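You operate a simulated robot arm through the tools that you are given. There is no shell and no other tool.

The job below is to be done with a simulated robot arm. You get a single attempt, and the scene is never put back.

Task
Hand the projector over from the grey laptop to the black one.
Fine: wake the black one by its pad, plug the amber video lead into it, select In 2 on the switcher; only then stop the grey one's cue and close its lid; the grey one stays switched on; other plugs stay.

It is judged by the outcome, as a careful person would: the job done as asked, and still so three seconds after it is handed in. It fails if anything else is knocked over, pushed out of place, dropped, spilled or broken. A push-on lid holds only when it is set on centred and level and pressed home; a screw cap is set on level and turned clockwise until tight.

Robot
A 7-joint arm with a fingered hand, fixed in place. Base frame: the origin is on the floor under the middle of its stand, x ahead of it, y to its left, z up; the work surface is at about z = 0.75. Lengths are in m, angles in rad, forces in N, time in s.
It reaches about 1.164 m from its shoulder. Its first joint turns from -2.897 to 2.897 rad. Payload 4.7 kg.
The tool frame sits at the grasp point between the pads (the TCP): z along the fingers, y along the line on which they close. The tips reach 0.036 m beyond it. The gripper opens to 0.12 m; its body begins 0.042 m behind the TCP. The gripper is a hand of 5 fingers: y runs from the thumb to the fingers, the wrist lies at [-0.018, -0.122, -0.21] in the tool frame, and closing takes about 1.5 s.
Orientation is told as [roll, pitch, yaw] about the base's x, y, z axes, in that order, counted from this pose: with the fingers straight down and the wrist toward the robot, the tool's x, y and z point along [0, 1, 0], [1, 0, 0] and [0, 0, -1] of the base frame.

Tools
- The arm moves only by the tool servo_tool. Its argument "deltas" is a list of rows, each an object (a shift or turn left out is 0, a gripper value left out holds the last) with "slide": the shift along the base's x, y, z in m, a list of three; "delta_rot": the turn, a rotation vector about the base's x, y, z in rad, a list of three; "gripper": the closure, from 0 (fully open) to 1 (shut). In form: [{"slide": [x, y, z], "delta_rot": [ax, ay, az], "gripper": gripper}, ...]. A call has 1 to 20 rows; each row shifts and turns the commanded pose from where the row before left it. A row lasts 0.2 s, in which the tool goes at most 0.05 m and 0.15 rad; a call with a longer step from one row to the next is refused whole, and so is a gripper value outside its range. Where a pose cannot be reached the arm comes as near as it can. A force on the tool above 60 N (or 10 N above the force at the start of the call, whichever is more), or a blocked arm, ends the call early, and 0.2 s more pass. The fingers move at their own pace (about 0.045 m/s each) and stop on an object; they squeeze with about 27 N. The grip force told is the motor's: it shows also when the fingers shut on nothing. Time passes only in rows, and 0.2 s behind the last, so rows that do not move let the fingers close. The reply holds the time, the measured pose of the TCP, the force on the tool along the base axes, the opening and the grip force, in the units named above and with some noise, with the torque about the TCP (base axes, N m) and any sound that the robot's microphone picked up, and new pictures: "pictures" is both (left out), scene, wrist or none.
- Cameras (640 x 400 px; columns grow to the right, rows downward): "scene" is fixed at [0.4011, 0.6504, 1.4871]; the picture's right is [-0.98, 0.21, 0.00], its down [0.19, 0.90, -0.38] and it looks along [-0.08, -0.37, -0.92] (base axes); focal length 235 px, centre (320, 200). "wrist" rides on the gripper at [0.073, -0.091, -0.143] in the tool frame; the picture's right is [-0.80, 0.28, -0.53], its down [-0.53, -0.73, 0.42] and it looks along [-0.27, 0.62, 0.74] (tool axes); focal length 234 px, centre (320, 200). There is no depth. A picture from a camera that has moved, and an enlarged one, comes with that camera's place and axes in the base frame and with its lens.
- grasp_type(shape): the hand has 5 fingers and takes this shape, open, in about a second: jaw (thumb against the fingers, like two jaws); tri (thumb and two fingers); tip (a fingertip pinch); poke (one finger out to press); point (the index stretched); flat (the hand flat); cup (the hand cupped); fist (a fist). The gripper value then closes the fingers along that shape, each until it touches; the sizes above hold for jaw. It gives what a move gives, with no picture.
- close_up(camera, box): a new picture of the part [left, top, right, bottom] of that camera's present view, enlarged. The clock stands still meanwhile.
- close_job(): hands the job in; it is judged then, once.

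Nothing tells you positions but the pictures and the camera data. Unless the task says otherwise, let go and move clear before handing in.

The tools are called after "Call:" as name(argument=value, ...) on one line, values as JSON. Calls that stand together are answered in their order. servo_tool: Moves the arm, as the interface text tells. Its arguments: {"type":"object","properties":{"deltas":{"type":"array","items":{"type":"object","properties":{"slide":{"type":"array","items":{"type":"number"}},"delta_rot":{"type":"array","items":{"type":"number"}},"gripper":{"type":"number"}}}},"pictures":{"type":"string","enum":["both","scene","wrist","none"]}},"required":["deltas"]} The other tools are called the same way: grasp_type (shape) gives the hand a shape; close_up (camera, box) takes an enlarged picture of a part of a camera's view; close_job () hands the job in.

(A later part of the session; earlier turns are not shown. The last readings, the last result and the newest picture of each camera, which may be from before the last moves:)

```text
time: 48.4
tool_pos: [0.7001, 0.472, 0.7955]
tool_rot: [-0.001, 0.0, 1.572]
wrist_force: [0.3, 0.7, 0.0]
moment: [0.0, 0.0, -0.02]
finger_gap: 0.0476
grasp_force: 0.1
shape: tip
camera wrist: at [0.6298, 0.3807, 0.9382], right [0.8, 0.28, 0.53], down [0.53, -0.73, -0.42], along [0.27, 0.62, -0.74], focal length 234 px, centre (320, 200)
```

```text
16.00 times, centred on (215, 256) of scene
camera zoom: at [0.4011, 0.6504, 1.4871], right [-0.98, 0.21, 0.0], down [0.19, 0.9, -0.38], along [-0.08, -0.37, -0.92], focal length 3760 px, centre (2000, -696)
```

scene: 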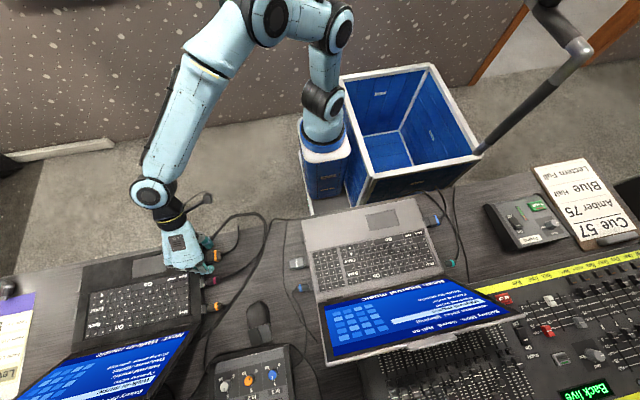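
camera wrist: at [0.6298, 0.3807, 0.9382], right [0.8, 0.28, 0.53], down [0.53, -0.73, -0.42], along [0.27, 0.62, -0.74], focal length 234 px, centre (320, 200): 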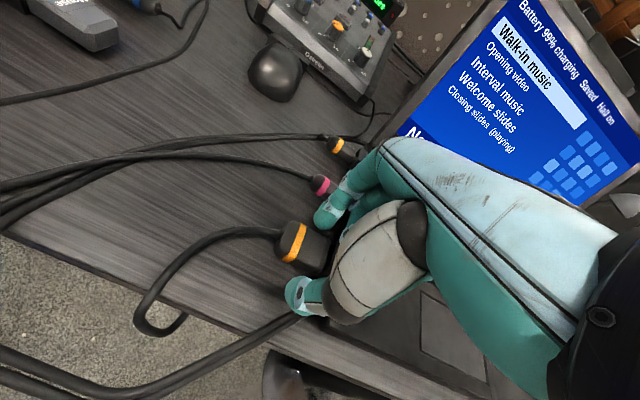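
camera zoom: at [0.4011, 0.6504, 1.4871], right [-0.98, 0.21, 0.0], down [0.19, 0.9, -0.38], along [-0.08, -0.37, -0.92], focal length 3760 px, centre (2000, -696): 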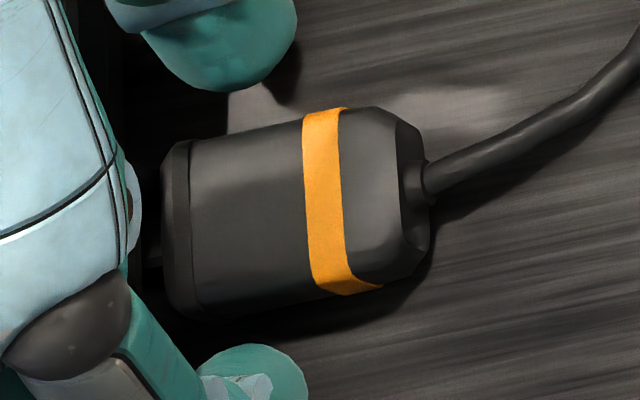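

The plug stays put. I'll raise the hand straight up to see the plug and port freely.

Call:
servo_tool(deltas=[{"slide": [0, 0, 0.03]}, {"slide": [0, 0, 0.04]}, {"slide": [-0.03, -0.02, 0.03]}, {"slide": [-0.04, -0.02, 0]}], pictures="both")

Call:
close_up(camera="scene", box=[196, 244, 236, 274])

Call:
close_up(camera="scene", box=[192, 240, 242, 300])

```text
time: 49.4
tool_pos: [0.6311, 0.4307, 0.8952]
tool_rot: [0.0, 0.001, 1.57]
wrist_force: [0.6, -0.1, -0.3]
moment: [0.06, 0.0, 0.0]
finger_gap: 0.0478
grasp_force: 0.2
shape: tip
camera wrist: at [0.5598, 0.3386, 1.0393], right [0.8, 0.28, 0.52], down [0.53, -0.73, -0.42], along [0.27, 0.62, -0.74], focal length 234 px, centre (320, 200)
```

scene: 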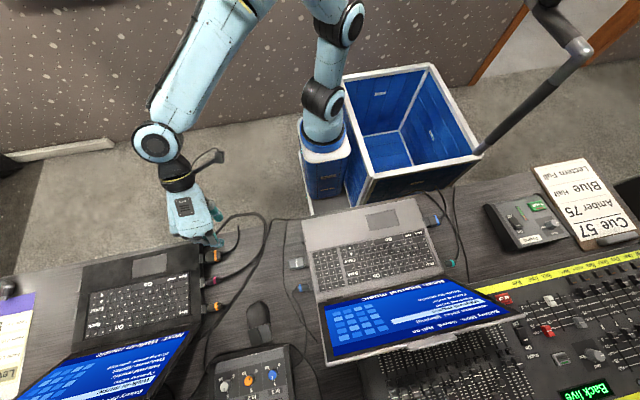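
wrist: 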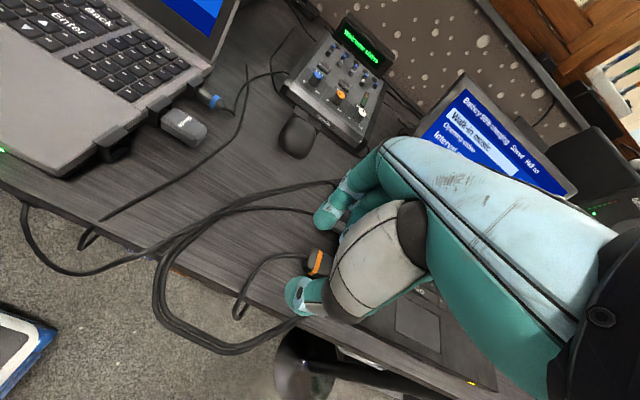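

```text
13.33 times, centred on (216, 259) of scene
camera zoom: at [0.4011, 0.6504, 1.4871], right [-0.98, 0.21, 0.0], down [0.19, 0.9, -0.38], along [-0.08, -0.37, -0.92], focal length 3133 px, centre (1707, -587)
```

zoom: 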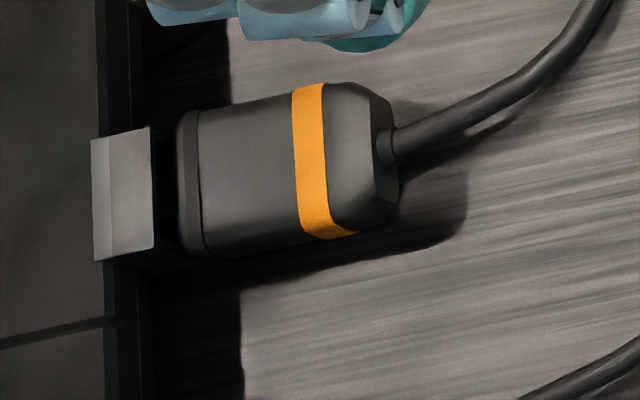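

```text
6.67 times, centred on (217, 270) of scene
camera zoom: at [0.4011, 0.6504, 1.4871], right [-0.98, 0.21, 0.0], down [0.19, 0.9, -0.38], along [-0.08, -0.37, -0.92], focal length 1567 px, centre (1007, -267)
```

zoom: 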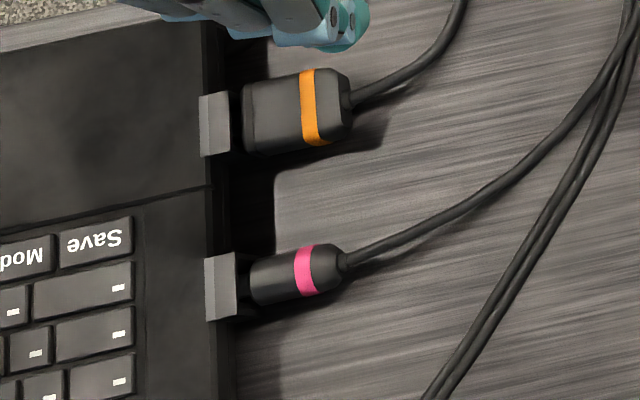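

The plug sits level in the port and holds by itself, with a gap like the seated magenta one beside it. For certainty I'll look from the low front viewpoint, where I also need to go for the switcher.

Call:
servo_tool(deltas=[{"slide": [-0.01, -0.035, 0.02], "delta_rot": [0, 0, -0.13], "gripper": 0.6}, {"slide": [-0.012, -0.035, 0], "delta_rot": [0, 0, -0.13]}, {"slide": [-0.012, -0.035, 0], "delta_rot": [0, 0, -0.13]}, {"slide": [-0.012, -0.035, 0], "delta_rot": [0, 0, -0.13]}, {"slide": [-0.012, -0.035, 0], "delta_rot": [0, 0, -0.13]}, {"slide": [0, -0.01, -0.04], "delta_rot": [0, 0, -0.12]}, {"slide": [0, 0, -0.045]}, {"slide": [0, 0, -0.045]}, {"slide": [0, 0, -0.035]}], pictures="both")

Call:
close_up(camera="wrist", box=[260, 0, 380, 90])

Call:
close_up(camera="wrist", box=[300, 10, 360, 60])

```text
time: 51.4
tool_pos: [0.5709, 0.2472, 0.7487]
tool_rot: [0.001, -0.004, 0.799]
wrist_force: [0.1, -0.2, -0.6]
moment: [0.01, 0.0, -0.03]
finger_gap: 0.0478
grasp_force: 0.1
shape: tip
camera wrist: at [0.4567, 0.2323, 0.8915], right [0.77, -0.36, 0.53], down [-0.13, -0.9, -0.42], along [0.62, 0.26, -0.74], focal length 234 px, centre (320, 200)
```

scene: 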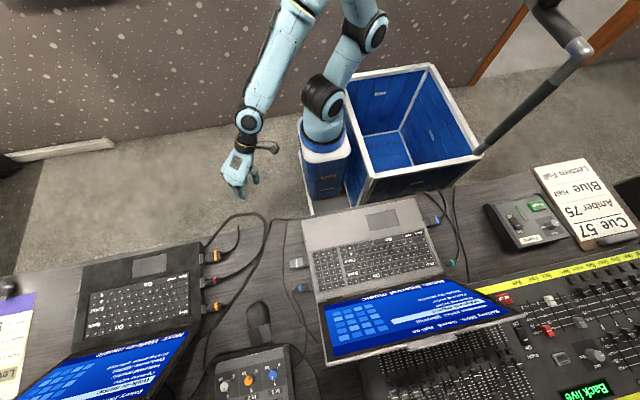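
wrist: 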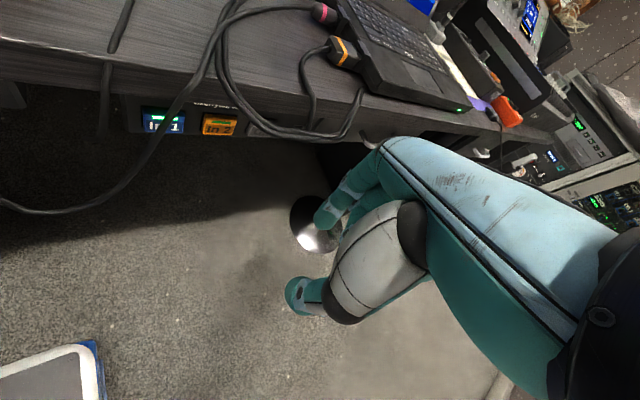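

```text
4.44 times, centred on (320, 45) of wrist
camera zoom: at [0.4567, 0.2323, 0.8915], right [0.77, -0.36, 0.53], down [-0.13, -0.9, -0.42], along [0.62, 0.26, -0.74], focal length 1041 px, centre (320, 889)
```

zoom: 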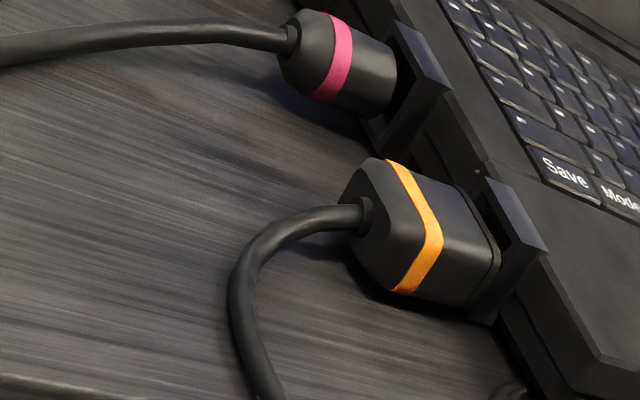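

```text
8.00 times, centred on (330, 35) of wrist
camera zoom: at [0.4567, 0.2323, 0.8915], right [0.77, -0.36, 0.53], down [-0.13, -0.9, -0.42], along [0.62, 0.26, -0.74], focal length 1873 px, centre (240, 1520)
```

zoom: 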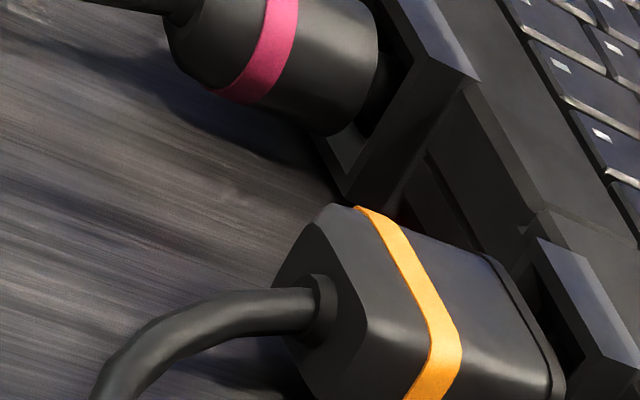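

The plug looks properly seated, matching the magenta plug next to it, so next is the switcher. In 2's face is near (0.538, 0.401, 0.688). I'll take the poke shape, turn to yaw 0, then roll the hand so the finger points at the button along +y.

Call:
grasp_type(shape="poke")

Call:
servo_tool(deltas=[{"slide": [-0.005, 0.006, -0.01], "delta_rot": [0, 0, -0.133]}, {"slide": [-0.005, 0.006, -0.01], "delta_rot": [0, 0, -0.133]}, {"slide": [-0.005, 0.006, -0.01], "delta_rot": [0, 0, -0.133]}, {"slide": [-0.005, 0.006, -0.01], "delta_rot": [0, 0, -0.133]}, {"slide": [-0.005, 0.006, -0.01], "delta_rot": [0, 0, -0.133]}, {"slide": [-0.005, 0.005, -0.009], "delta_rot": [0, 0, -0.134]}], pictures="scene")

```text
time: 52.3
tool_pos: [0.5712, 0.2484, 0.7489]
tool_rot: [0.001, -0.001, 0.801]
wrist_force: [0.7, 0.8, -0.8]
moment: [0.0, -0.02, 0.0]
finger_gap: 0.0
grasp_force: 0.1
shape: poke
```

```text
time: 53.7
tool_pos: [0.5421, 0.2825, 0.691]
tool_rot: [-0.001, 0.0, 0.0]
wrist_force: [0.5, -0.1, -0.3]
moment: [0.0, 0.0, 0.0]
finger_gap: 0.0
grasp_force: 0.1
shape: poke
```

scene: 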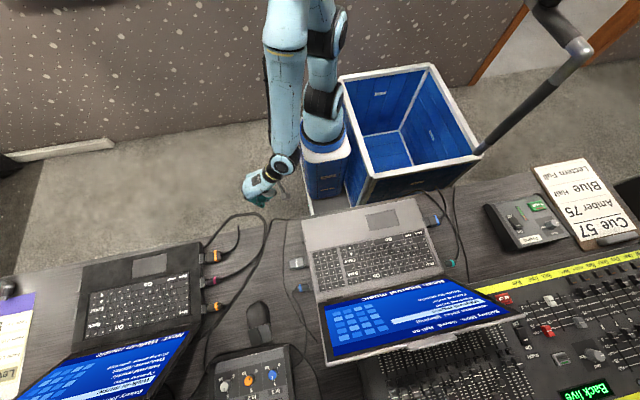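

The hand is in front of the desk at yaw 0. I'll begin the roll, half-way first, to see that the arm copes.

Call:
servo_tool(deltas=[{"slide": [0, -0.005, 0], "delta_rot": [0.14, 0, 0]}, {"slide": [0, -0.005, 0], "delta_rot": [0.14, 0, 0]}, {"slide": [0, -0.005, 0], "delta_rot": [0.14, 0, 0]}, {"slide": [0, -0.005, 0], "delta_rot": [0.14, 0, 0]}, {"slide": [0, 0, 0], "delta_rot": [0.14, 0, 0]}], pictures="both")

```text
time: 54.9
tool_pos: [0.5429, 0.2632, 0.6902]
tool_rot: [0.702, 0.001, 0.001]
wrist_force: [0.0, -0.4, 0.0]
moment: [-0.04, -0.02, 0.01]
finger_gap: 0.0001
grasp_force: 0.0
shape: poke
camera wrist: at [0.4534, 0.2255, 0.8466], right [0.28, -0.95, -0.12], down [-0.73, -0.13, -0.67], along [0.62, 0.27, -0.73], focal length 234 px, centre (320, 200)
```

scene: 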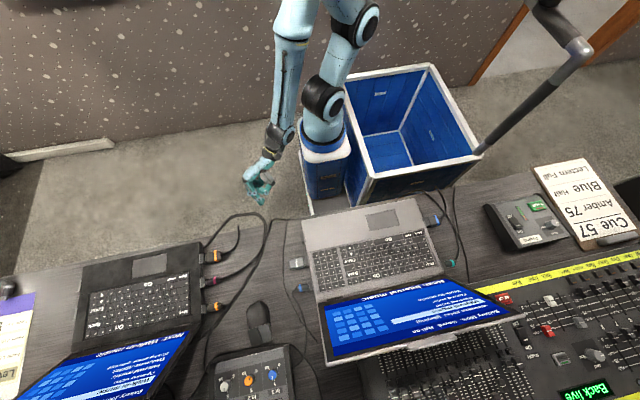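
wrist: 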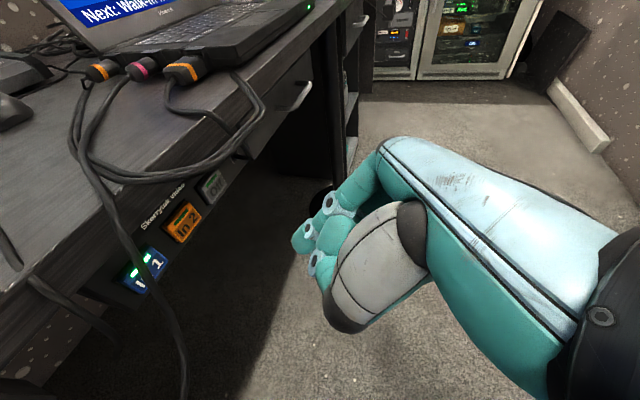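

The roll works, and I have a good view of In 2 with the cables clear of it. I'll finish the roll.

Call:
servo_tool(deltas=[{"delta_rot": [0.145, 0, 0]}, {"delta_rot": [0.145, 0, 0]}, {"delta_rot": [0.145, 0, 0]}, {"delta_rot": [0.145, 0, 0]}, {"delta_rot": [0.145, 0, 0]}, {"delta_rot": [0.143, 0, 0]}], pictures="both")

Call:
close_up(camera="wrist", box=[160, 80, 400, 300])

```text
time: 56.3
tool_pos: [0.5417, 0.2636, 0.6914]
tool_rot: [1.571, -0.002, 0.001]
wrist_force: [-0.2, 0.1, 0.6]
moment: [-0.01, 0.0, -0.02]
finger_gap: 0.0001
grasp_force: 0.0
shape: poke
camera wrist: at [0.4533, 0.1186, 0.7634], right [0.28, -0.53, -0.8], down [-0.73, 0.42, -0.53], along [0.62, 0.74, -0.27], focal length 234 px, centre (320, 200)
```

scene: 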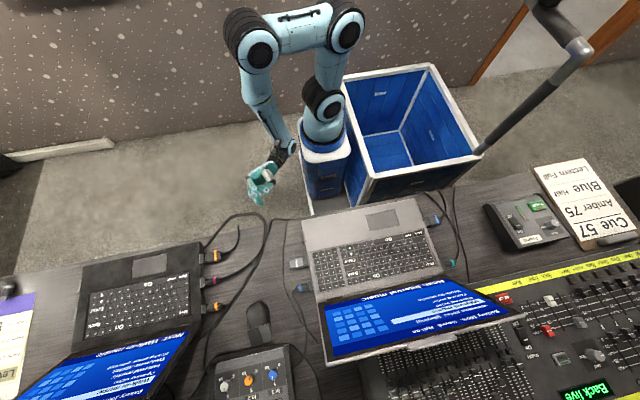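
wrist: 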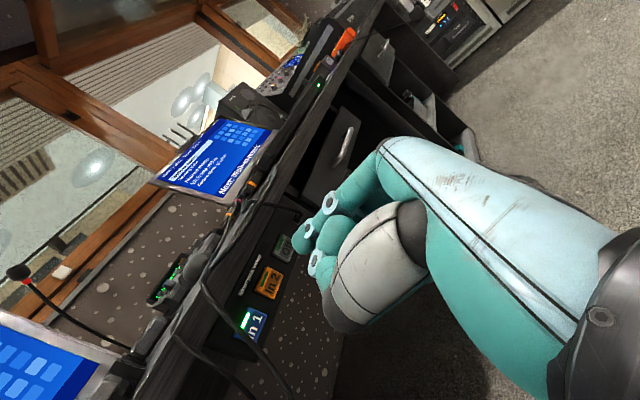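

```text
1.82 times, centred on (280, 190) of wrist
camera zoom: at [0.4533, 0.1186, 0.7634], right [0.28, -0.53, -0.8], down [-0.73, 0.42, -0.53], along [0.62, 0.74, -0.27], focal length 426 px, centre (393, 218)
```

zoom: 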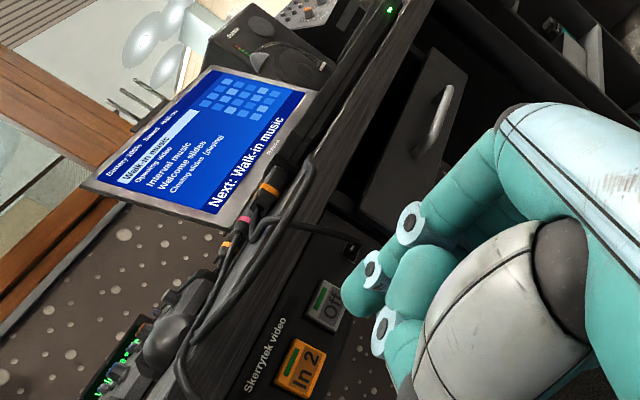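

The finger now points along +y, with its tip about 10 cm short of In 2 and slightly high. I'll line up on the button's centre and approach part-way, then check.

Call:
servo_tool(deltas=[{"slide": [-0.008, 0.01, -0.01]}, {"slide": [0, 0.02, 0]}, {"slide": [0, 0.02, 0]}, {"slide": [0, 0.01, 0]}, {"slide": [0, 0, 0]}], pictures="both")

Call:
close_up(camera="wrist", box=[220, 180, 360, 300])

Call:
close_up(camera="scene", box=[210, 150, 320, 240])

```text
time: 57.5
tool_pos: [0.5364, 0.3228, 0.6821]
tool_rot: [1.57, 0.0, -0.001]
wrist_force: [0.2, 0.0, -1.1]
moment: [-0.02, 0.02, -0.02]
finger_gap: 0.0
grasp_force: 0.1
shape: poke
camera wrist: at [0.4454, 0.18, 0.7546], right [0.28, -0.53, -0.8], down [-0.73, 0.42, -0.53], along [0.62, 0.74, -0.27], focal length 234 px, centre (320, 200)
```

scene: 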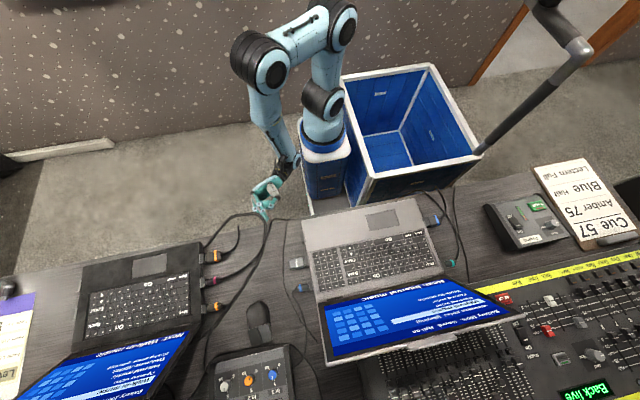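
wrist: 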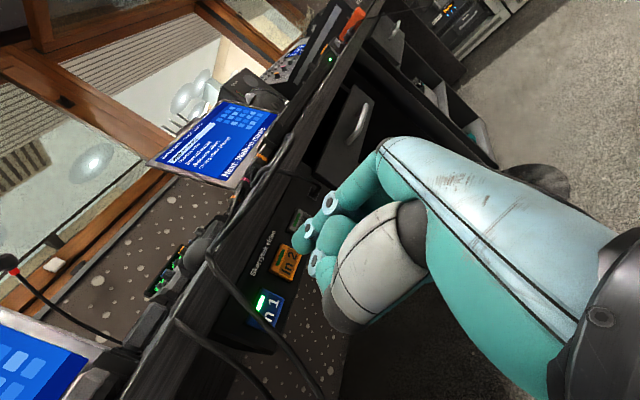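

```text
3.33 times, centred on (290, 240) of wrist
camera zoom: at [0.4454, 0.18, 0.7546], right [0.28, -0.53, -0.8], down [-0.73, 0.42, -0.53], along [0.62, 0.74, -0.27], focal length 781 px, centre (420, 67)
```

zoom: 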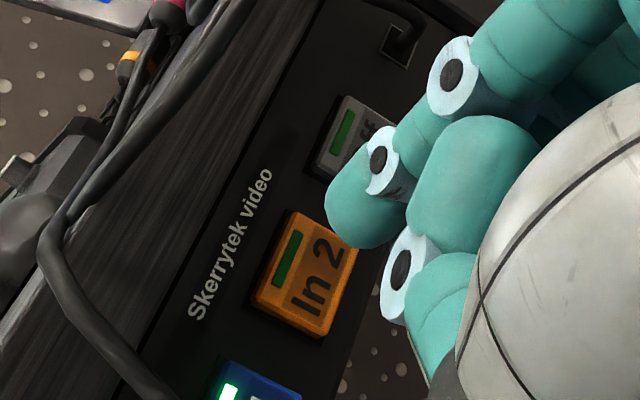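

```text
4.44 times, centred on (265, 195) of scene
camera zoom: at [0.4011, 0.6504, 1.4871], right [-0.98, 0.21, 0.0], down [0.19, 0.9, -0.38], along [-0.08, -0.37, -0.92], focal length 1044 px, centre (564, 222)
```

zoom: 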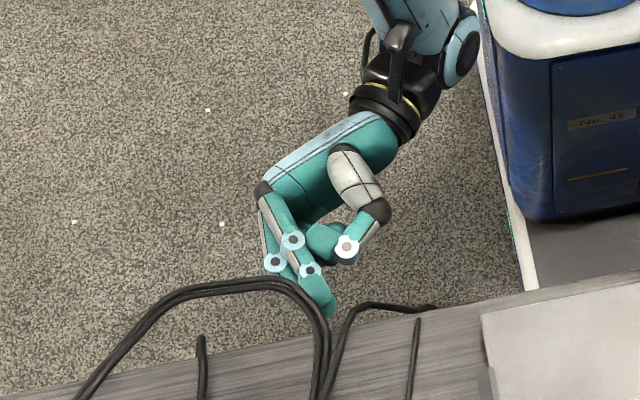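

The tip is aligned in x but looks about 6–8 mm high relative to In 2's centre. I'll lower it, approach to about 1 cm and check again.

Call:
servo_tool(deltas=[{"slide": [0.002, 0.005, -0.006]}, {"slide": [0, 0.015, 0]}, {"slide": [0, 0.007, 0]}, {"slide": [0, 0, 0]}], pictures="both")

Call:
close_up(camera="wrist", box=[220, 180, 360, 300])

Call:
close_up(camera="scene", box=[210, 150, 320, 240])

```text
time: 58.5
tool_pos: [0.5363, 0.3493, 0.6746]
tool_rot: [1.566, -0.002, 0.0]
wrist_force: [0.0, 0.4, -0.6]
moment: [0.01, 0.0, 0.01]
finger_gap: 0.0002
grasp_force: 0.2
shape: poke
camera wrist: at [0.447, 0.2067, 0.7482], right [0.28, -0.53, -0.8], down [-0.73, 0.42, -0.53], along [0.62, 0.74, -0.27], focal length 234 px, centre (320, 200)
```

scene: 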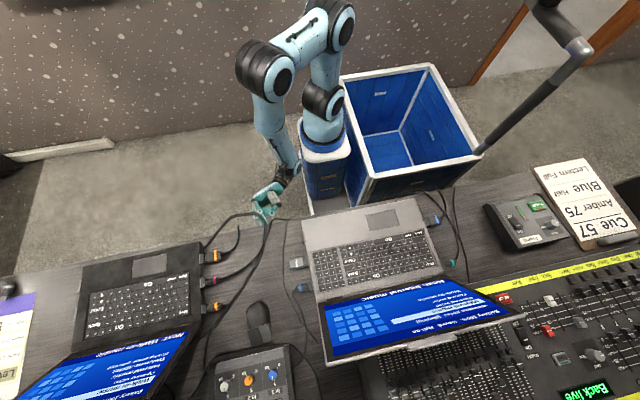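
wrist: 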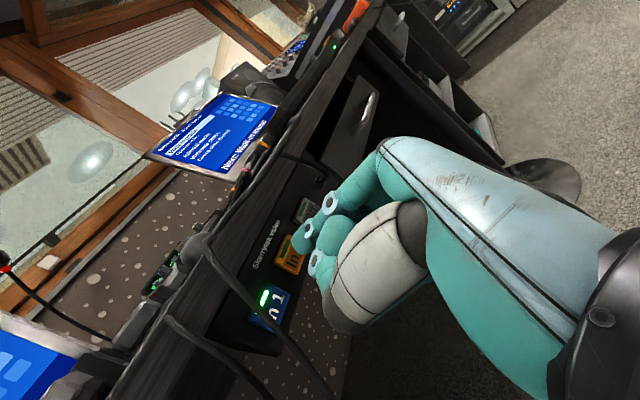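

```text
3.33 times, centred on (290, 240) of wrist
camera zoom: at [0.447, 0.2067, 0.7482], right [0.28, -0.53, -0.8], down [-0.73, 0.42, -0.53], along [0.62, 0.74, -0.27], focal length 781 px, centre (420, 67)
```

zoom: 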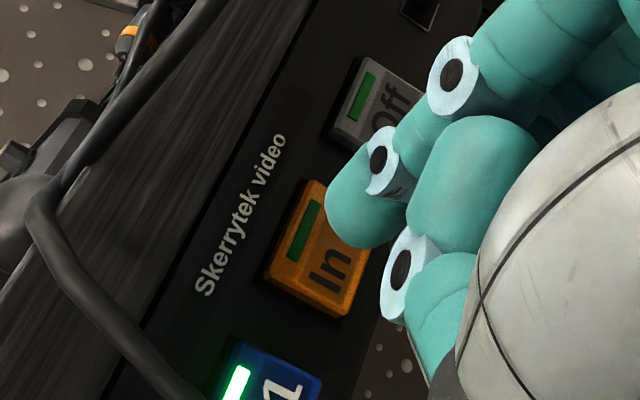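

```text
4.44 times, centred on (265, 195) of scene
camera zoom: at [0.4011, 0.6504, 1.4871], right [-0.98, 0.21, 0.0], down [0.19, 0.9, -0.38], along [-0.08, -0.37, -0.92], focal length 1044 px, centre (564, 222)
```

zoom: 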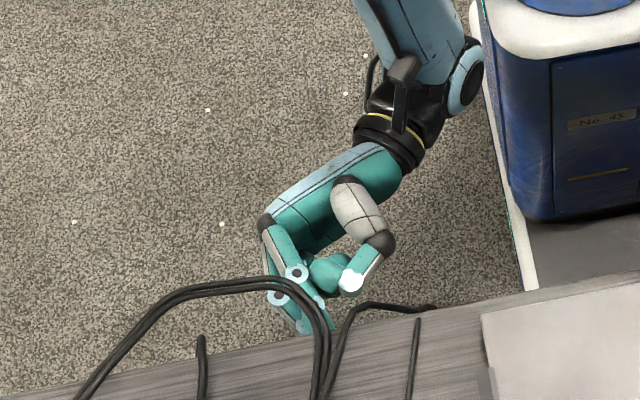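

The tip now heads for the middle of In 2, about 1.5 cm away. I'll advance and then press in small steps.

Call:
servo_tool(deltas=[{"slide": [0, 0.005, 0]}, {"slide": [0, 0.004, 0]}], pictures="wrist")

Call:
close_up(camera="wrist", box=[220, 180, 360, 300])

```text
time: 59.1
tool_pos: [0.5374, 0.3588, 0.6756]
tool_rot: [1.567, -0.003, 0.001]
wrist_force: [-0.1, 0.1, -0.2]
moment: [-0.03, 0.01, -0.02]
finger_gap: 0.0003
grasp_force: 0.2
shape: poke
camera wrist: at [0.4468, 0.2158, 0.7482], right [0.28, -0.53, -0.8], down [-0.73, 0.42, -0.53], along [0.62, 0.74, -0.27], focal length 234 px, centre (320, 200)
```

wrist: 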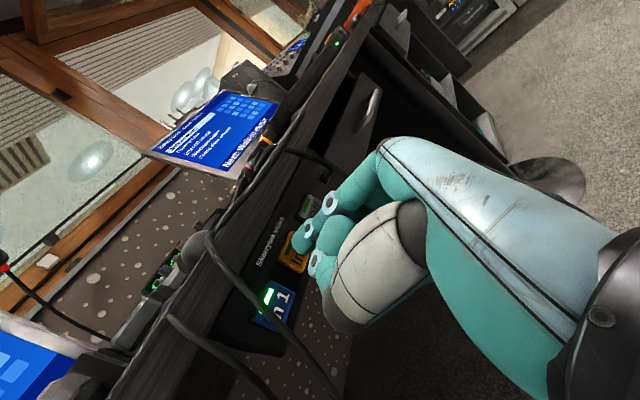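

```text
3.33 times, centred on (290, 240) of wrist
camera zoom: at [0.4468, 0.2158, 0.7482], right [0.28, -0.53, -0.8], down [-0.73, 0.42, -0.53], along [0.62, 0.74, -0.27], focal length 781 px, centre (420, 67)
```

zoom: 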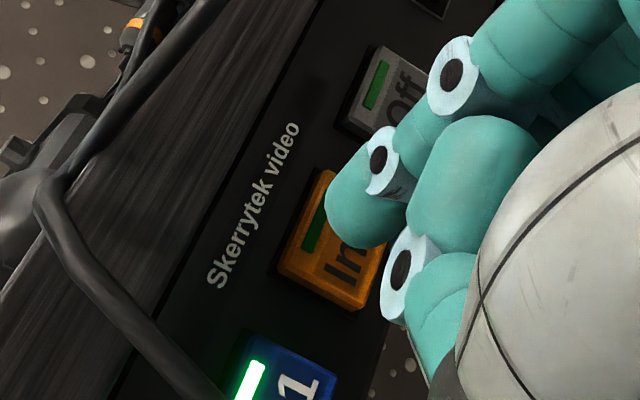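

Call:
servo_tool(deltas=[{"slide": [0, 0.003, 0]}], pictures="none")

```text
time: 59.5
tool_pos: [0.5374, 0.3635, 0.6747]
tool_rot: [1.566, -0.001, 0.001]
wrist_force: [-0.5, -0.2, -0.4]
moment: [-0.02, 0.02, 0.0]
finger_gap: 0.0001
grasp_force: 0.0
shape: poke
```

Call:
servo_tool(deltas=[{"slide": [0, 0.003, 0]}], pictures="none")

```text
time: 59.9
tool_pos: [0.537, 0.365, 0.6752]
tool_rot: [1.569, -0.001, 0.0]
wrist_force: [0.9, -0.5, -0.5]
moment: [-0.01, 0.03, -0.03]
finger_gap: 0.0
grasp_force: 0.0
shape: poke
```

Call:
servo_tool(deltas=[{"slide": [0, 0.003, 0]}], pictures="none")

```text
time: 60.3
tool_pos: [0.5373, 0.3672, 0.6751]
tool_rot: [1.567, -0.003, -0.001]
wrist_force: [-0.3, -1.0, 0.0]
moment: [-0.01, 0.02, -0.03]
finger_gap: 0.0
grasp_force: 0.0
shape: poke
```

Call:
servo_tool(deltas=[{"slide": [0, 0.002, 0]}], pictures="wrist")

Call:
close_up(camera="wrist", box=[220, 180, 360, 300])

```text
time: 60.7
tool_pos: [0.5379, 0.3697, 0.6745]
tool_rot: [1.566, -0.002, -0.001]
wrist_force: [-1.0, -1.1, 0.4]
moment: [-0.02, 0.0, 0.02]
finger_gap: 0.0
grasp_force: 0.1
shape: poke
camera wrist: at [0.4471, 0.2261, 0.7473], right [0.28, -0.53, -0.8], down [-0.73, 0.42, -0.53], along [0.62, 0.74, -0.27], focal length 234 px, centre (320, 200)
```

wrist: 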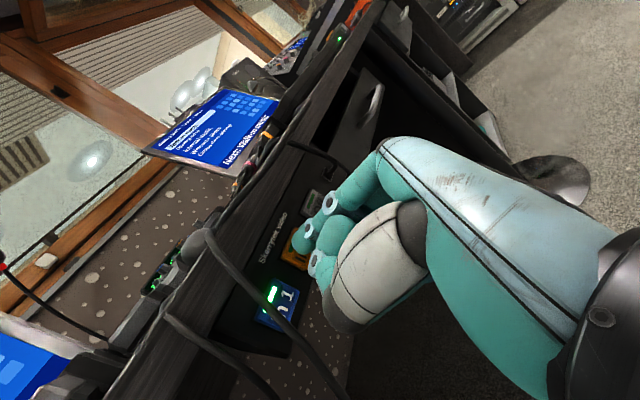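

```text
3.33 times, centred on (290, 240) of wrist
camera zoom: at [0.4471, 0.2261, 0.7473], right [0.28, -0.53, -0.8], down [-0.73, 0.42, -0.53], along [0.62, 0.74, -0.27], focal length 781 px, centre (420, 67)
```

zoom: 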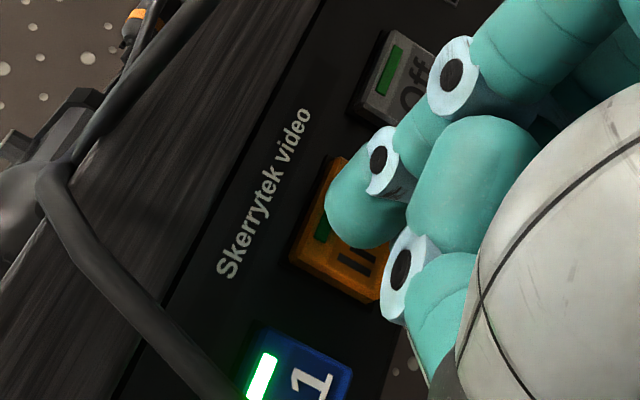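

Call:
servo_tool(deltas=[{"slide": [0, 0.002, 0]}], pictures="none")

```text
time: 61.1
tool_pos: [0.5369, 0.372, 0.6749]
tool_rot: [1.568, -0.002, 0.0]
wrist_force: [-0.2, -1.2, 0.1]
moment: [-0.03, 0.03, 0.03]
finger_gap: 0.0
grasp_force: 0.1
shape: poke
heard: click
```

A click at light force. I'll back the finger off and check which button is lit.

Call:
servo_tool(deltas=[{"slide": [0, -0.01, 0]}, {"slide": [0, -0.03, 0]}, {"slide": [0, -0.03, 0]}, {"slide": [0, -0.02, 0]}], pictures="both")

Call:
close_up(camera="wrist", box=[180, 180, 340, 360])

Call:
close_up(camera="wrist", box=[0, 100, 320, 400])

```text
time: 62.1
tool_pos: [0.5363, 0.2804, 0.6766]
tool_rot: [1.57, -0.001, 0.001]
wrist_force: [0.3, -0.5, -0.2]
moment: [-0.01, 0.0, -0.01]
finger_gap: 0.0
grasp_force: 0.1
shape: poke
camera wrist: at [0.4472, 0.1384, 0.7483], right [0.28, -0.53, -0.8], down [-0.73, 0.42, -0.53], along [0.62, 0.74, -0.27], focal length 234 px, centre (320, 200)
```

scene: 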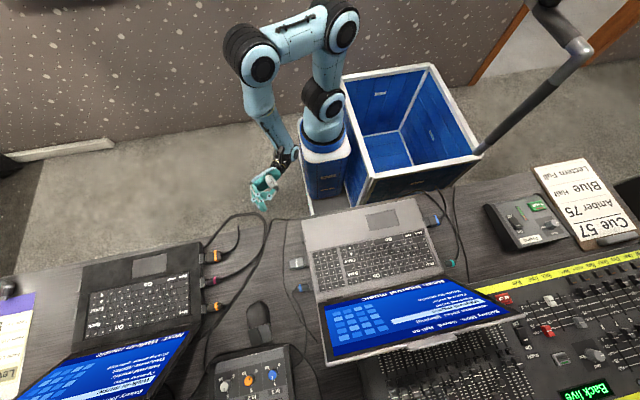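
wrist: 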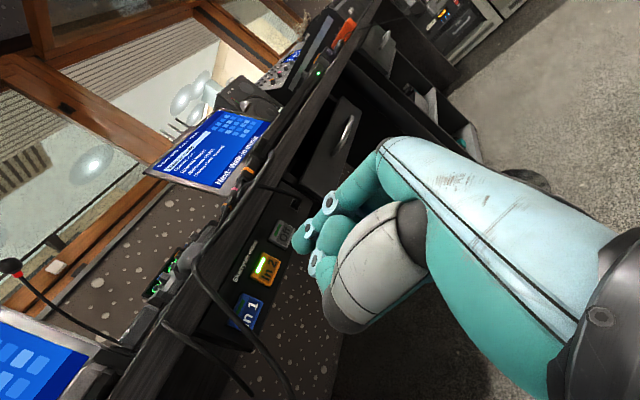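

```text
2.22 times, centred on (260, 270) of wrist
camera zoom: at [0.4472, 0.1384, 0.7483], right [0.28, -0.53, -0.8], down [-0.73, 0.42, -0.53], along [0.62, 0.74, -0.27], focal length 520 px, centre (453, 44)
```

zoom: 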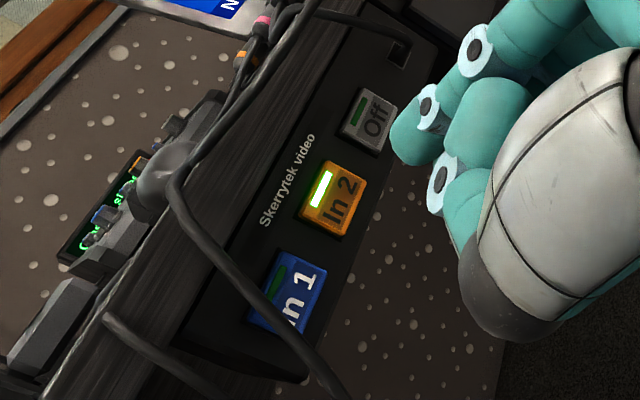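

```text
1.33 times, centred on (160, 250) of wrist
camera zoom: at [0.4472, 0.1384, 0.7483], right [0.28, -0.53, -0.8], down [-0.73, 0.42, -0.53], along [0.62, 0.74, -0.27], focal length 312 px, centre (533, 133)
```

zoom: 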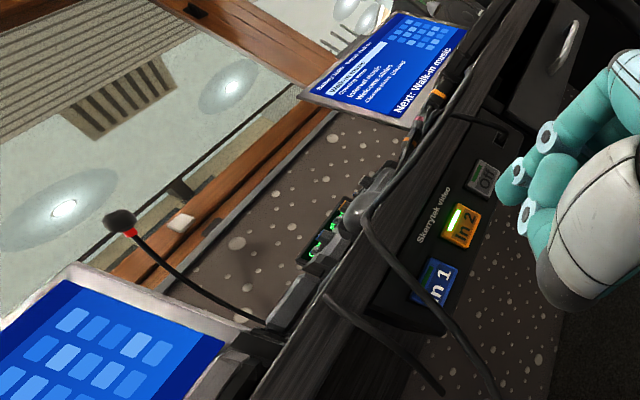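

In 2 is lit now. I'll read the projector readout between the obstacles.

Call:
close_up(camera="wrist", box=[135, 250, 205, 310])

```text
6.67 times, centred on (170, 280) of wrist
camera zoom: at [0.4472, 0.1384, 0.7483], right [0.28, -0.53, -0.8], down [-0.73, 0.42, -0.53], along [0.62, 0.74, -0.27], focal length 1561 px, centre (1320, -333)
```

zoom: 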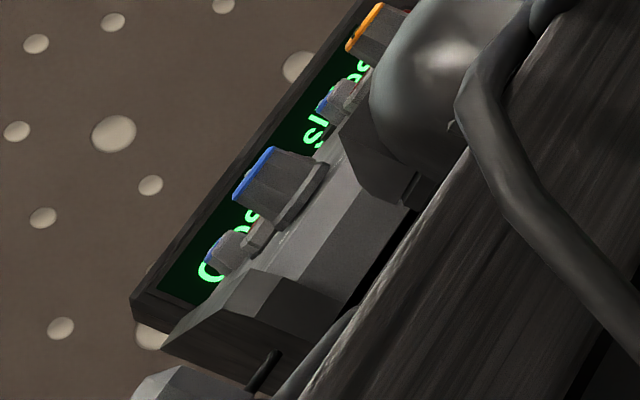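

The readout shows "C…s… sl…", i.e. "Closing slides", so the black laptop is feeding the projector. Next is the grey laptop's Stop key, so I'll unroll the hand back to pointing down while rising.

Call:
servo_tool(deltas=[{"slide": [0, -0.005, 0.005], "delta_rot": [-0.143, 0, 0]}, {"slide": [0, -0.005, 0.01], "delta_rot": [-0.143, 0, 0]}, {"slide": [0, 0, 0.015], "delta_rot": [-0.143, 0, 0]}, {"slide": [0, 0, 0.015], "delta_rot": [-0.143, 0, 0]}, {"slide": [0, 0, 0.02], "delta_rot": [-0.143, 0, 0]}, {"slide": [0, 0, 0.02], "delta_rot": [-0.143, 0, 0]}, {"slide": [0, 0, 0.02], "delta_rot": [-0.143, 0, 0]}, {"slide": [0, 0, 0.02], "delta_rot": [-0.143, 0, 0]}, {"slide": [0, 0, 0.02], "delta_rot": [-0.143, 0, 0]}, {"slide": [0, 0, 0.02], "delta_rot": [-0.143, 0, 0]}, {"slide": [0, 0, 0.02], "delta_rot": [-0.141, 0, 0]}], pictures="none")

Call:
servo_tool(deltas=[{"slide": [-0.035, 0.025, 0.02], "delta_rot": [0, 0, 0.143]}, {"slide": [-0.035, 0.025, 0.02], "delta_rot": [0, 0, 0.143]}, {"slide": [-0.035, 0.025, 0.02], "delta_rot": [0, 0, 0.143]}, {"slide": [-0.035, 0.025, 0.02], "delta_rot": [0, 0, 0.143]}, {"slide": [-0.035, 0.025, 0.02], "delta_rot": [0, 0, 0.143]}, {"slide": [-0.035, 0.025, 0], "delta_rot": [0, 0, 0.143]}, {"slide": [-0.035, 0.025, 0], "delta_rot": [0, 0, 0.143]}, {"slide": [-0.035, 0.025, 0], "delta_rot": [0, 0, 0.143]}, {"slide": [-0.035, 0.025, 0], "delta_rot": [0, 0, 0.143]}, {"slide": [-0.035, 0.025, 0], "delta_rot": [0, 0, 0.143]}, {"slide": [-0.035, 0.025, 0], "delta_rot": [0, 0, 0.141]}, {"slide": [-0.035, 0.015, 0]}, {"slide": [-0.035, 0.01, 0]}], pictures="both")

```text
time: 64.5
tool_pos: [0.5375, 0.2712, 0.8593]
tool_rot: [-0.004, 0.0, 0.0]
wrist_force: [-0.9, 0.1, 0.7]
moment: [0.02, -0.03, -0.02]
finger_gap: 0.0
grasp_force: 0.0
shape: poke
```

```text
time: 67.3
tool_pos: [0.0823, 0.5714, 0.9514]
tool_rot: [-0.003, 0.0, 1.574]
wrist_force: [0.4, 0.5, -0.1]
moment: [0.0, 0.02, 0.03]
finger_gap: 0.0
grasp_force: 0.1
shape: poke
out of reach, approached as far as the arm can: row 11
camera wrist: at [0.0109, 0.4803, 1.095], right [0.8, 0.28, 0.53], down [0.53, -0.73, -0.42], along [0.27, 0.62, -0.74], focal length 234 px, centre (320, 200)
```

scene: 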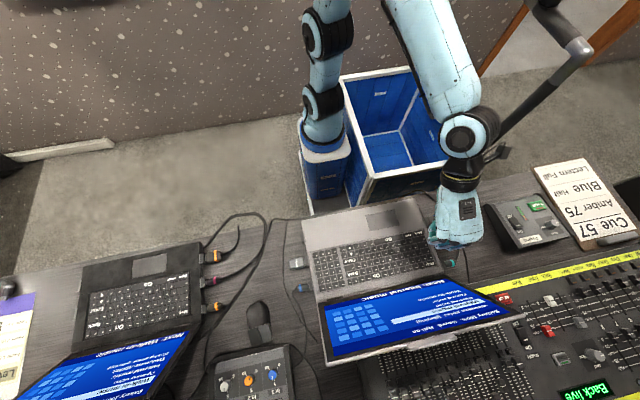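
wrist: 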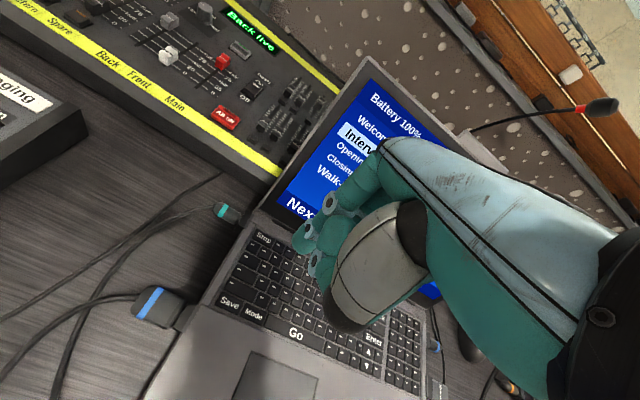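

I'm above the grey laptop, and the Stop key is visible near (0.065, 0.628). I'll zoom in to pinpoint it.

Call:
close_up(camera="wrist", box=[220, 200, 340, 300])

Call:
close_up(camera="scene", box=[400, 200, 480, 280])

```text
4.00 times, centred on (280, 250) of wrist
camera zoom: at [0.0109, 0.4803, 1.095], right [0.8, 0.28, 0.53], down [0.53, -0.73, -0.42], along [0.27, 0.62, -0.74], focal length 937 px, centre (480, 0)
```

zoom: 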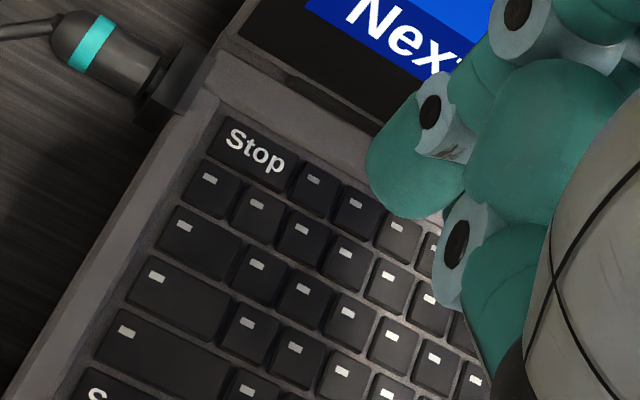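

```text
5.00 times, centred on (440, 240) of scene
camera zoom: at [0.4011, 0.6504, 1.4871], right [-0.98, 0.21, 0.0], down [0.19, 0.9, -0.38], along [-0.08, -0.37, -0.92], focal length 1175 px, centre (-280, 0)
```

zoom: 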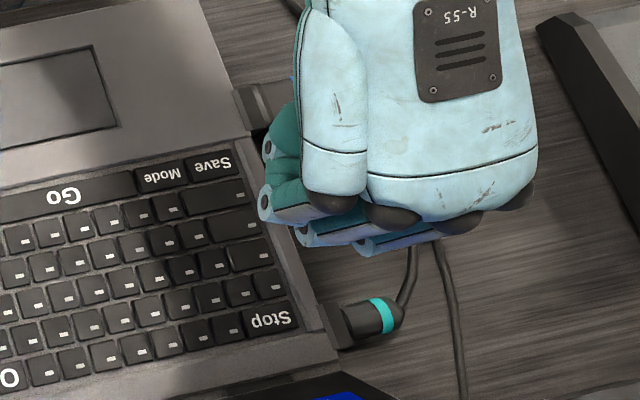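

Stop is at about (0.066, 0.628, 0.778), and the fingertip sits about 10 mm to −x of the TCP. I'll move over it, keeping clear of the tilted screen, and descend part-way.

Call:
servo_tool(deltas=[{"slide": [-0.006, 0.03, -0.02]}, {"slide": [0, 0.03, -0.02]}, {"slide": [0, 0, -0.03]}, {"slide": [0, 0, -0.03]}, {"slide": [0, 0, -0.015]}, {"slide": [0, 0, 0]}], pictures="both")

Call:
close_up(camera="wrist", box=[220, 180, 360, 300])

Call:
close_up(camera="scene", box=[390, 210, 480, 290])

```text
time: 68.7
tool_pos: [0.0778, 0.6311, 0.8386]
tool_rot: [-0.001, 0.001, 1.573]
wrist_force: [0.3, -0.6, 0.3]
moment: [0.03, 0.0, -0.03]
finger_gap: 0.0
grasp_force: 0.1
shape: poke
camera wrist: at [0.0064, 0.5393, 0.982], right [0.8, 0.28, 0.53], down [0.53, -0.73, -0.42], along [0.27, 0.62, -0.74], focal length 234 px, centre (320, 200)
```

scene: 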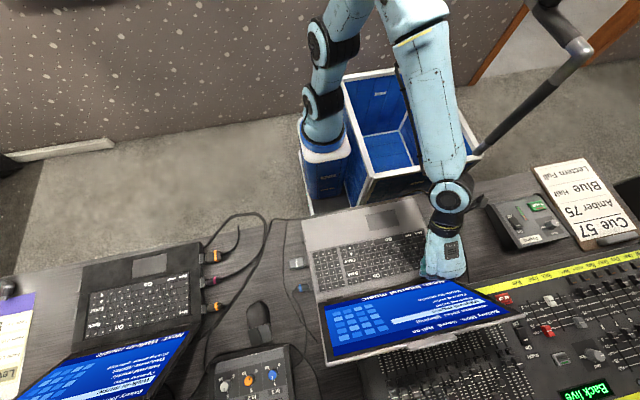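
wrist: 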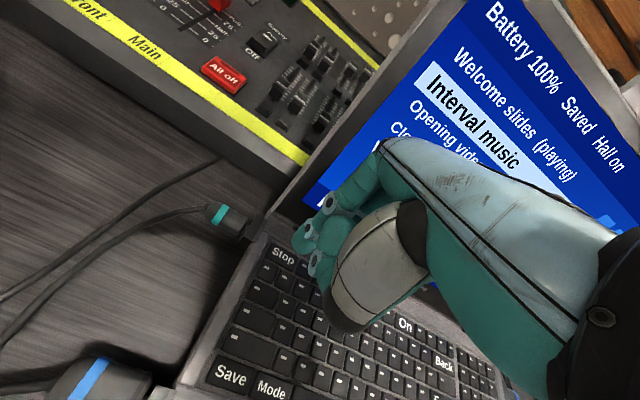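

```text
3.33 times, centred on (290, 240) of wrist
camera zoom: at [0.0064, 0.5393, 0.982], right [0.8, 0.28, 0.53], down [0.53, -0.73, -0.42], along [0.27, 0.62, -0.74], focal length 781 px, centre (420, 67)
```

zoom: 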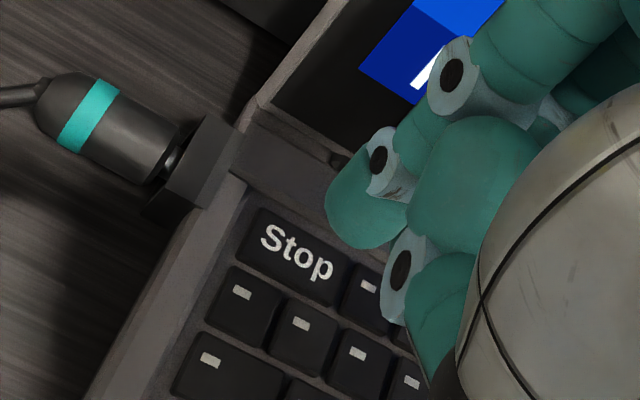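

```text
5.00 times, centred on (435, 250) of scene
camera zoom: at [0.4011, 0.6504, 1.4871], right [-0.98, 0.21, 0.0], down [0.19, 0.9, -0.38], along [-0.08, -0.37, -0.92], focal length 1175 px, centre (-255, -50)
```

zoom: 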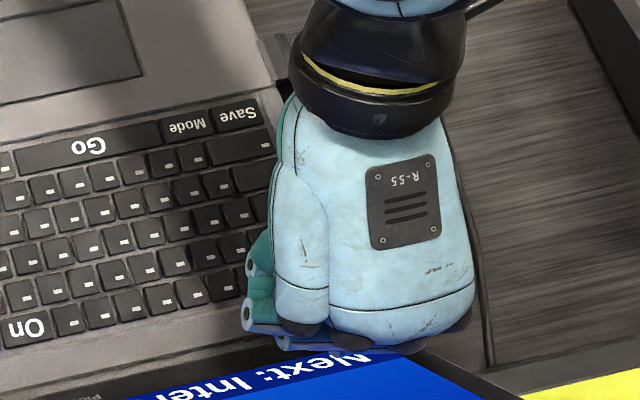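

The tip is right over Stop, within about 2 mm. I'll go down gently in small steps until it clicks.

Call:
servo_tool(deltas=[{"slide": [-0.002, 0, -0.008]}, {"slide": [0, 0, -0.008]}], pictures="wrist")

Call:
close_up(camera="wrist", box=[220, 180, 360, 300])

```text
time: 69.3
tool_pos: [0.0757, 0.6323, 0.8235]
tool_rot: [-0.002, 0.0, 1.572]
wrist_force: [-0.5, -0.2, -0.4]
moment: [-0.03, -0.01, -0.01]
finger_gap: 0.0003
grasp_force: 0.0
shape: poke
camera wrist: at [0.0041, 0.5395, 0.9668], right [0.8, 0.28, 0.53], down [0.53, -0.73, -0.42], along [0.27, 0.62, -0.74], focal length 234 px, centre (320, 200)
```

wrist: 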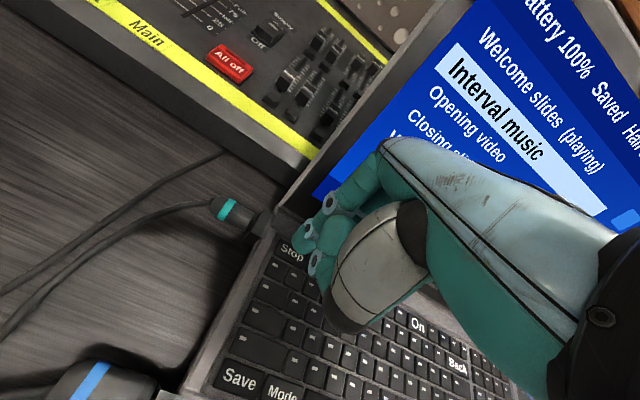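

```text
3.33 times, centred on (290, 240) of wrist
camera zoom: at [0.0041, 0.5395, 0.9668], right [0.8, 0.28, 0.53], down [0.53, -0.73, -0.42], along [0.27, 0.62, -0.74], focal length 781 px, centre (420, 67)
```

zoom: 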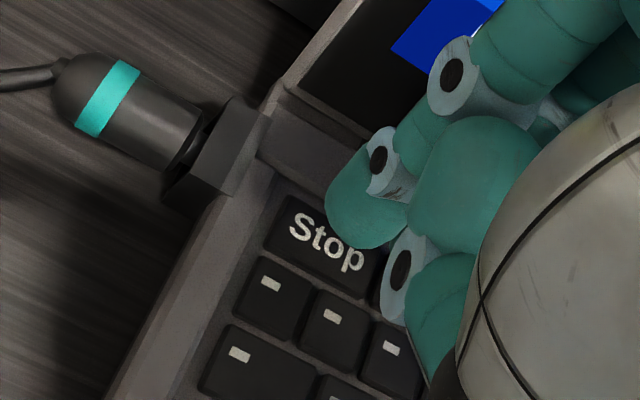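

Call:
servo_tool(deltas=[{"slide": [0, 0, -0.004]}], pictures="none")

```text
time: 69.7
tool_pos: [0.0748, 0.6302, 0.8203]
tool_rot: [-0.003, 0.0, 1.571]
wrist_force: [0.8, -1.5, 0.1]
moment: [-0.04, -0.01, 0.0]
finger_gap: 0.0
grasp_force: 0.0
shape: poke
```

Call:
servo_tool(deltas=[{"slide": [0, 0, -0.003]}], pictures="none")

```text
time: 70.1
tool_pos: [0.0748, 0.6298, 0.818]
tool_rot: [-0.001, 0.0, 1.574]
wrist_force: [0.3, -0.4, 0.5]
moment: [-0.05, 0.0, 0.01]
finger_gap: 0.0003
grasp_force: 0.0
shape: poke
```

Call:
servo_tool(deltas=[{"slide": [0, 0, -0.002]}], pictures="none")

```text
time: 70.5
tool_pos: [0.0756, 0.6311, 0.8153]
tool_rot: [-0.001, 0.0, 1.572]
wrist_force: [0.2, 0.1, -0.1]
moment: [-0.01, -0.01, 0.03]
finger_gap: 0.0001
grasp_force: 0.1
shape: poke
```

Call:
servo_tool(deltas=[{"slide": [0, 0, -0.002]}], pictures="none")

```text
time: 70.9
tool_pos: [0.0751, 0.6315, 0.8142]
tool_rot: [-0.002, -0.001, 1.571]
wrist_force: [0.0, -0.8, 0.3]
moment: [-0.03, 0.0, -0.02]
finger_gap: 0.0002
grasp_force: 0.1
shape: poke
heard: click
```

A click. I'll lift off and check the grey laptop's screen.

Call:
servo_tool(deltas=[{"slide": [0, 0, 0.015]}, {"slide": [0, -0.005, 0.03]}, {"slide": [0, -0.01, 0.03]}, {"slide": [0, -0.02, 0.03]}], pictures="both")

Call:
close_up(camera="scene", box=[310, 260, 540, 370])

```text
time: 71.9
tool_pos: [0.0731, 0.5964, 0.9166]
tool_rot: [-0.004, 0.001, 1.574]
wrist_force: [0.3, 1.0, -0.3]
moment: [0.0, 0.02, -0.02]
finger_gap: 0.0001
grasp_force: 0.0
shape: poke
camera wrist: at [0.0021, 0.5047, 1.0598], right [0.8, 0.28, 0.53], down [0.53, -0.73, -0.42], along [0.27, 0.62, -0.74], focal length 234 px, centre (320, 200)
```

scene: 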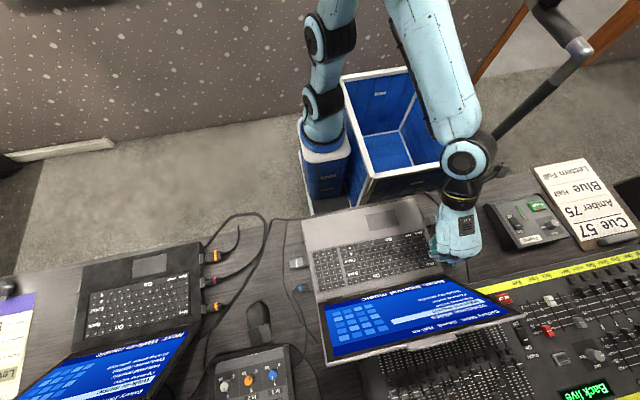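
wrist: 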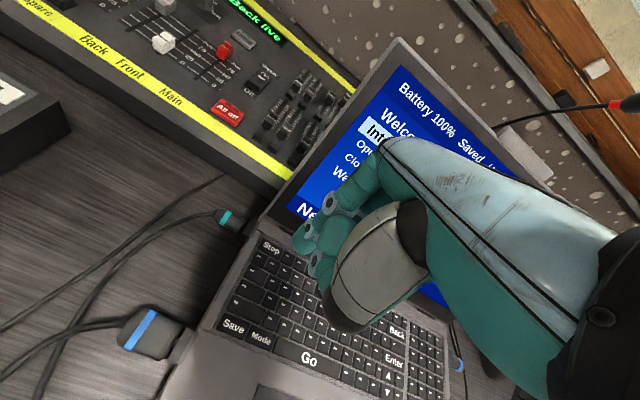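

```text
2.78 times, centred on (425, 315) of scene
camera zoom: at [0.4011, 0.6504, 1.4871], right [-0.98, 0.21, 0.0], down [0.19, 0.9, -0.38], along [-0.08, -0.37, -0.92], focal length 654 px, centre (28, -120)
```

zoom: 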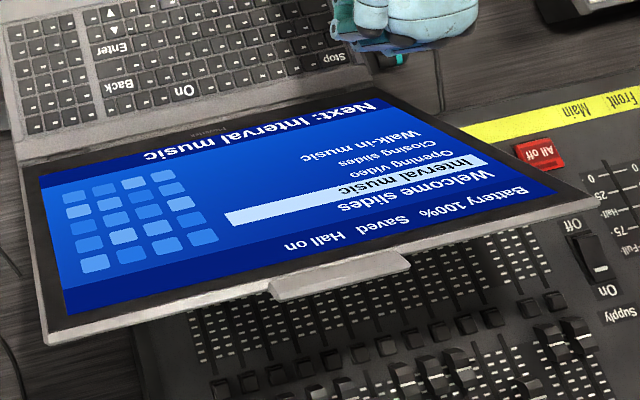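

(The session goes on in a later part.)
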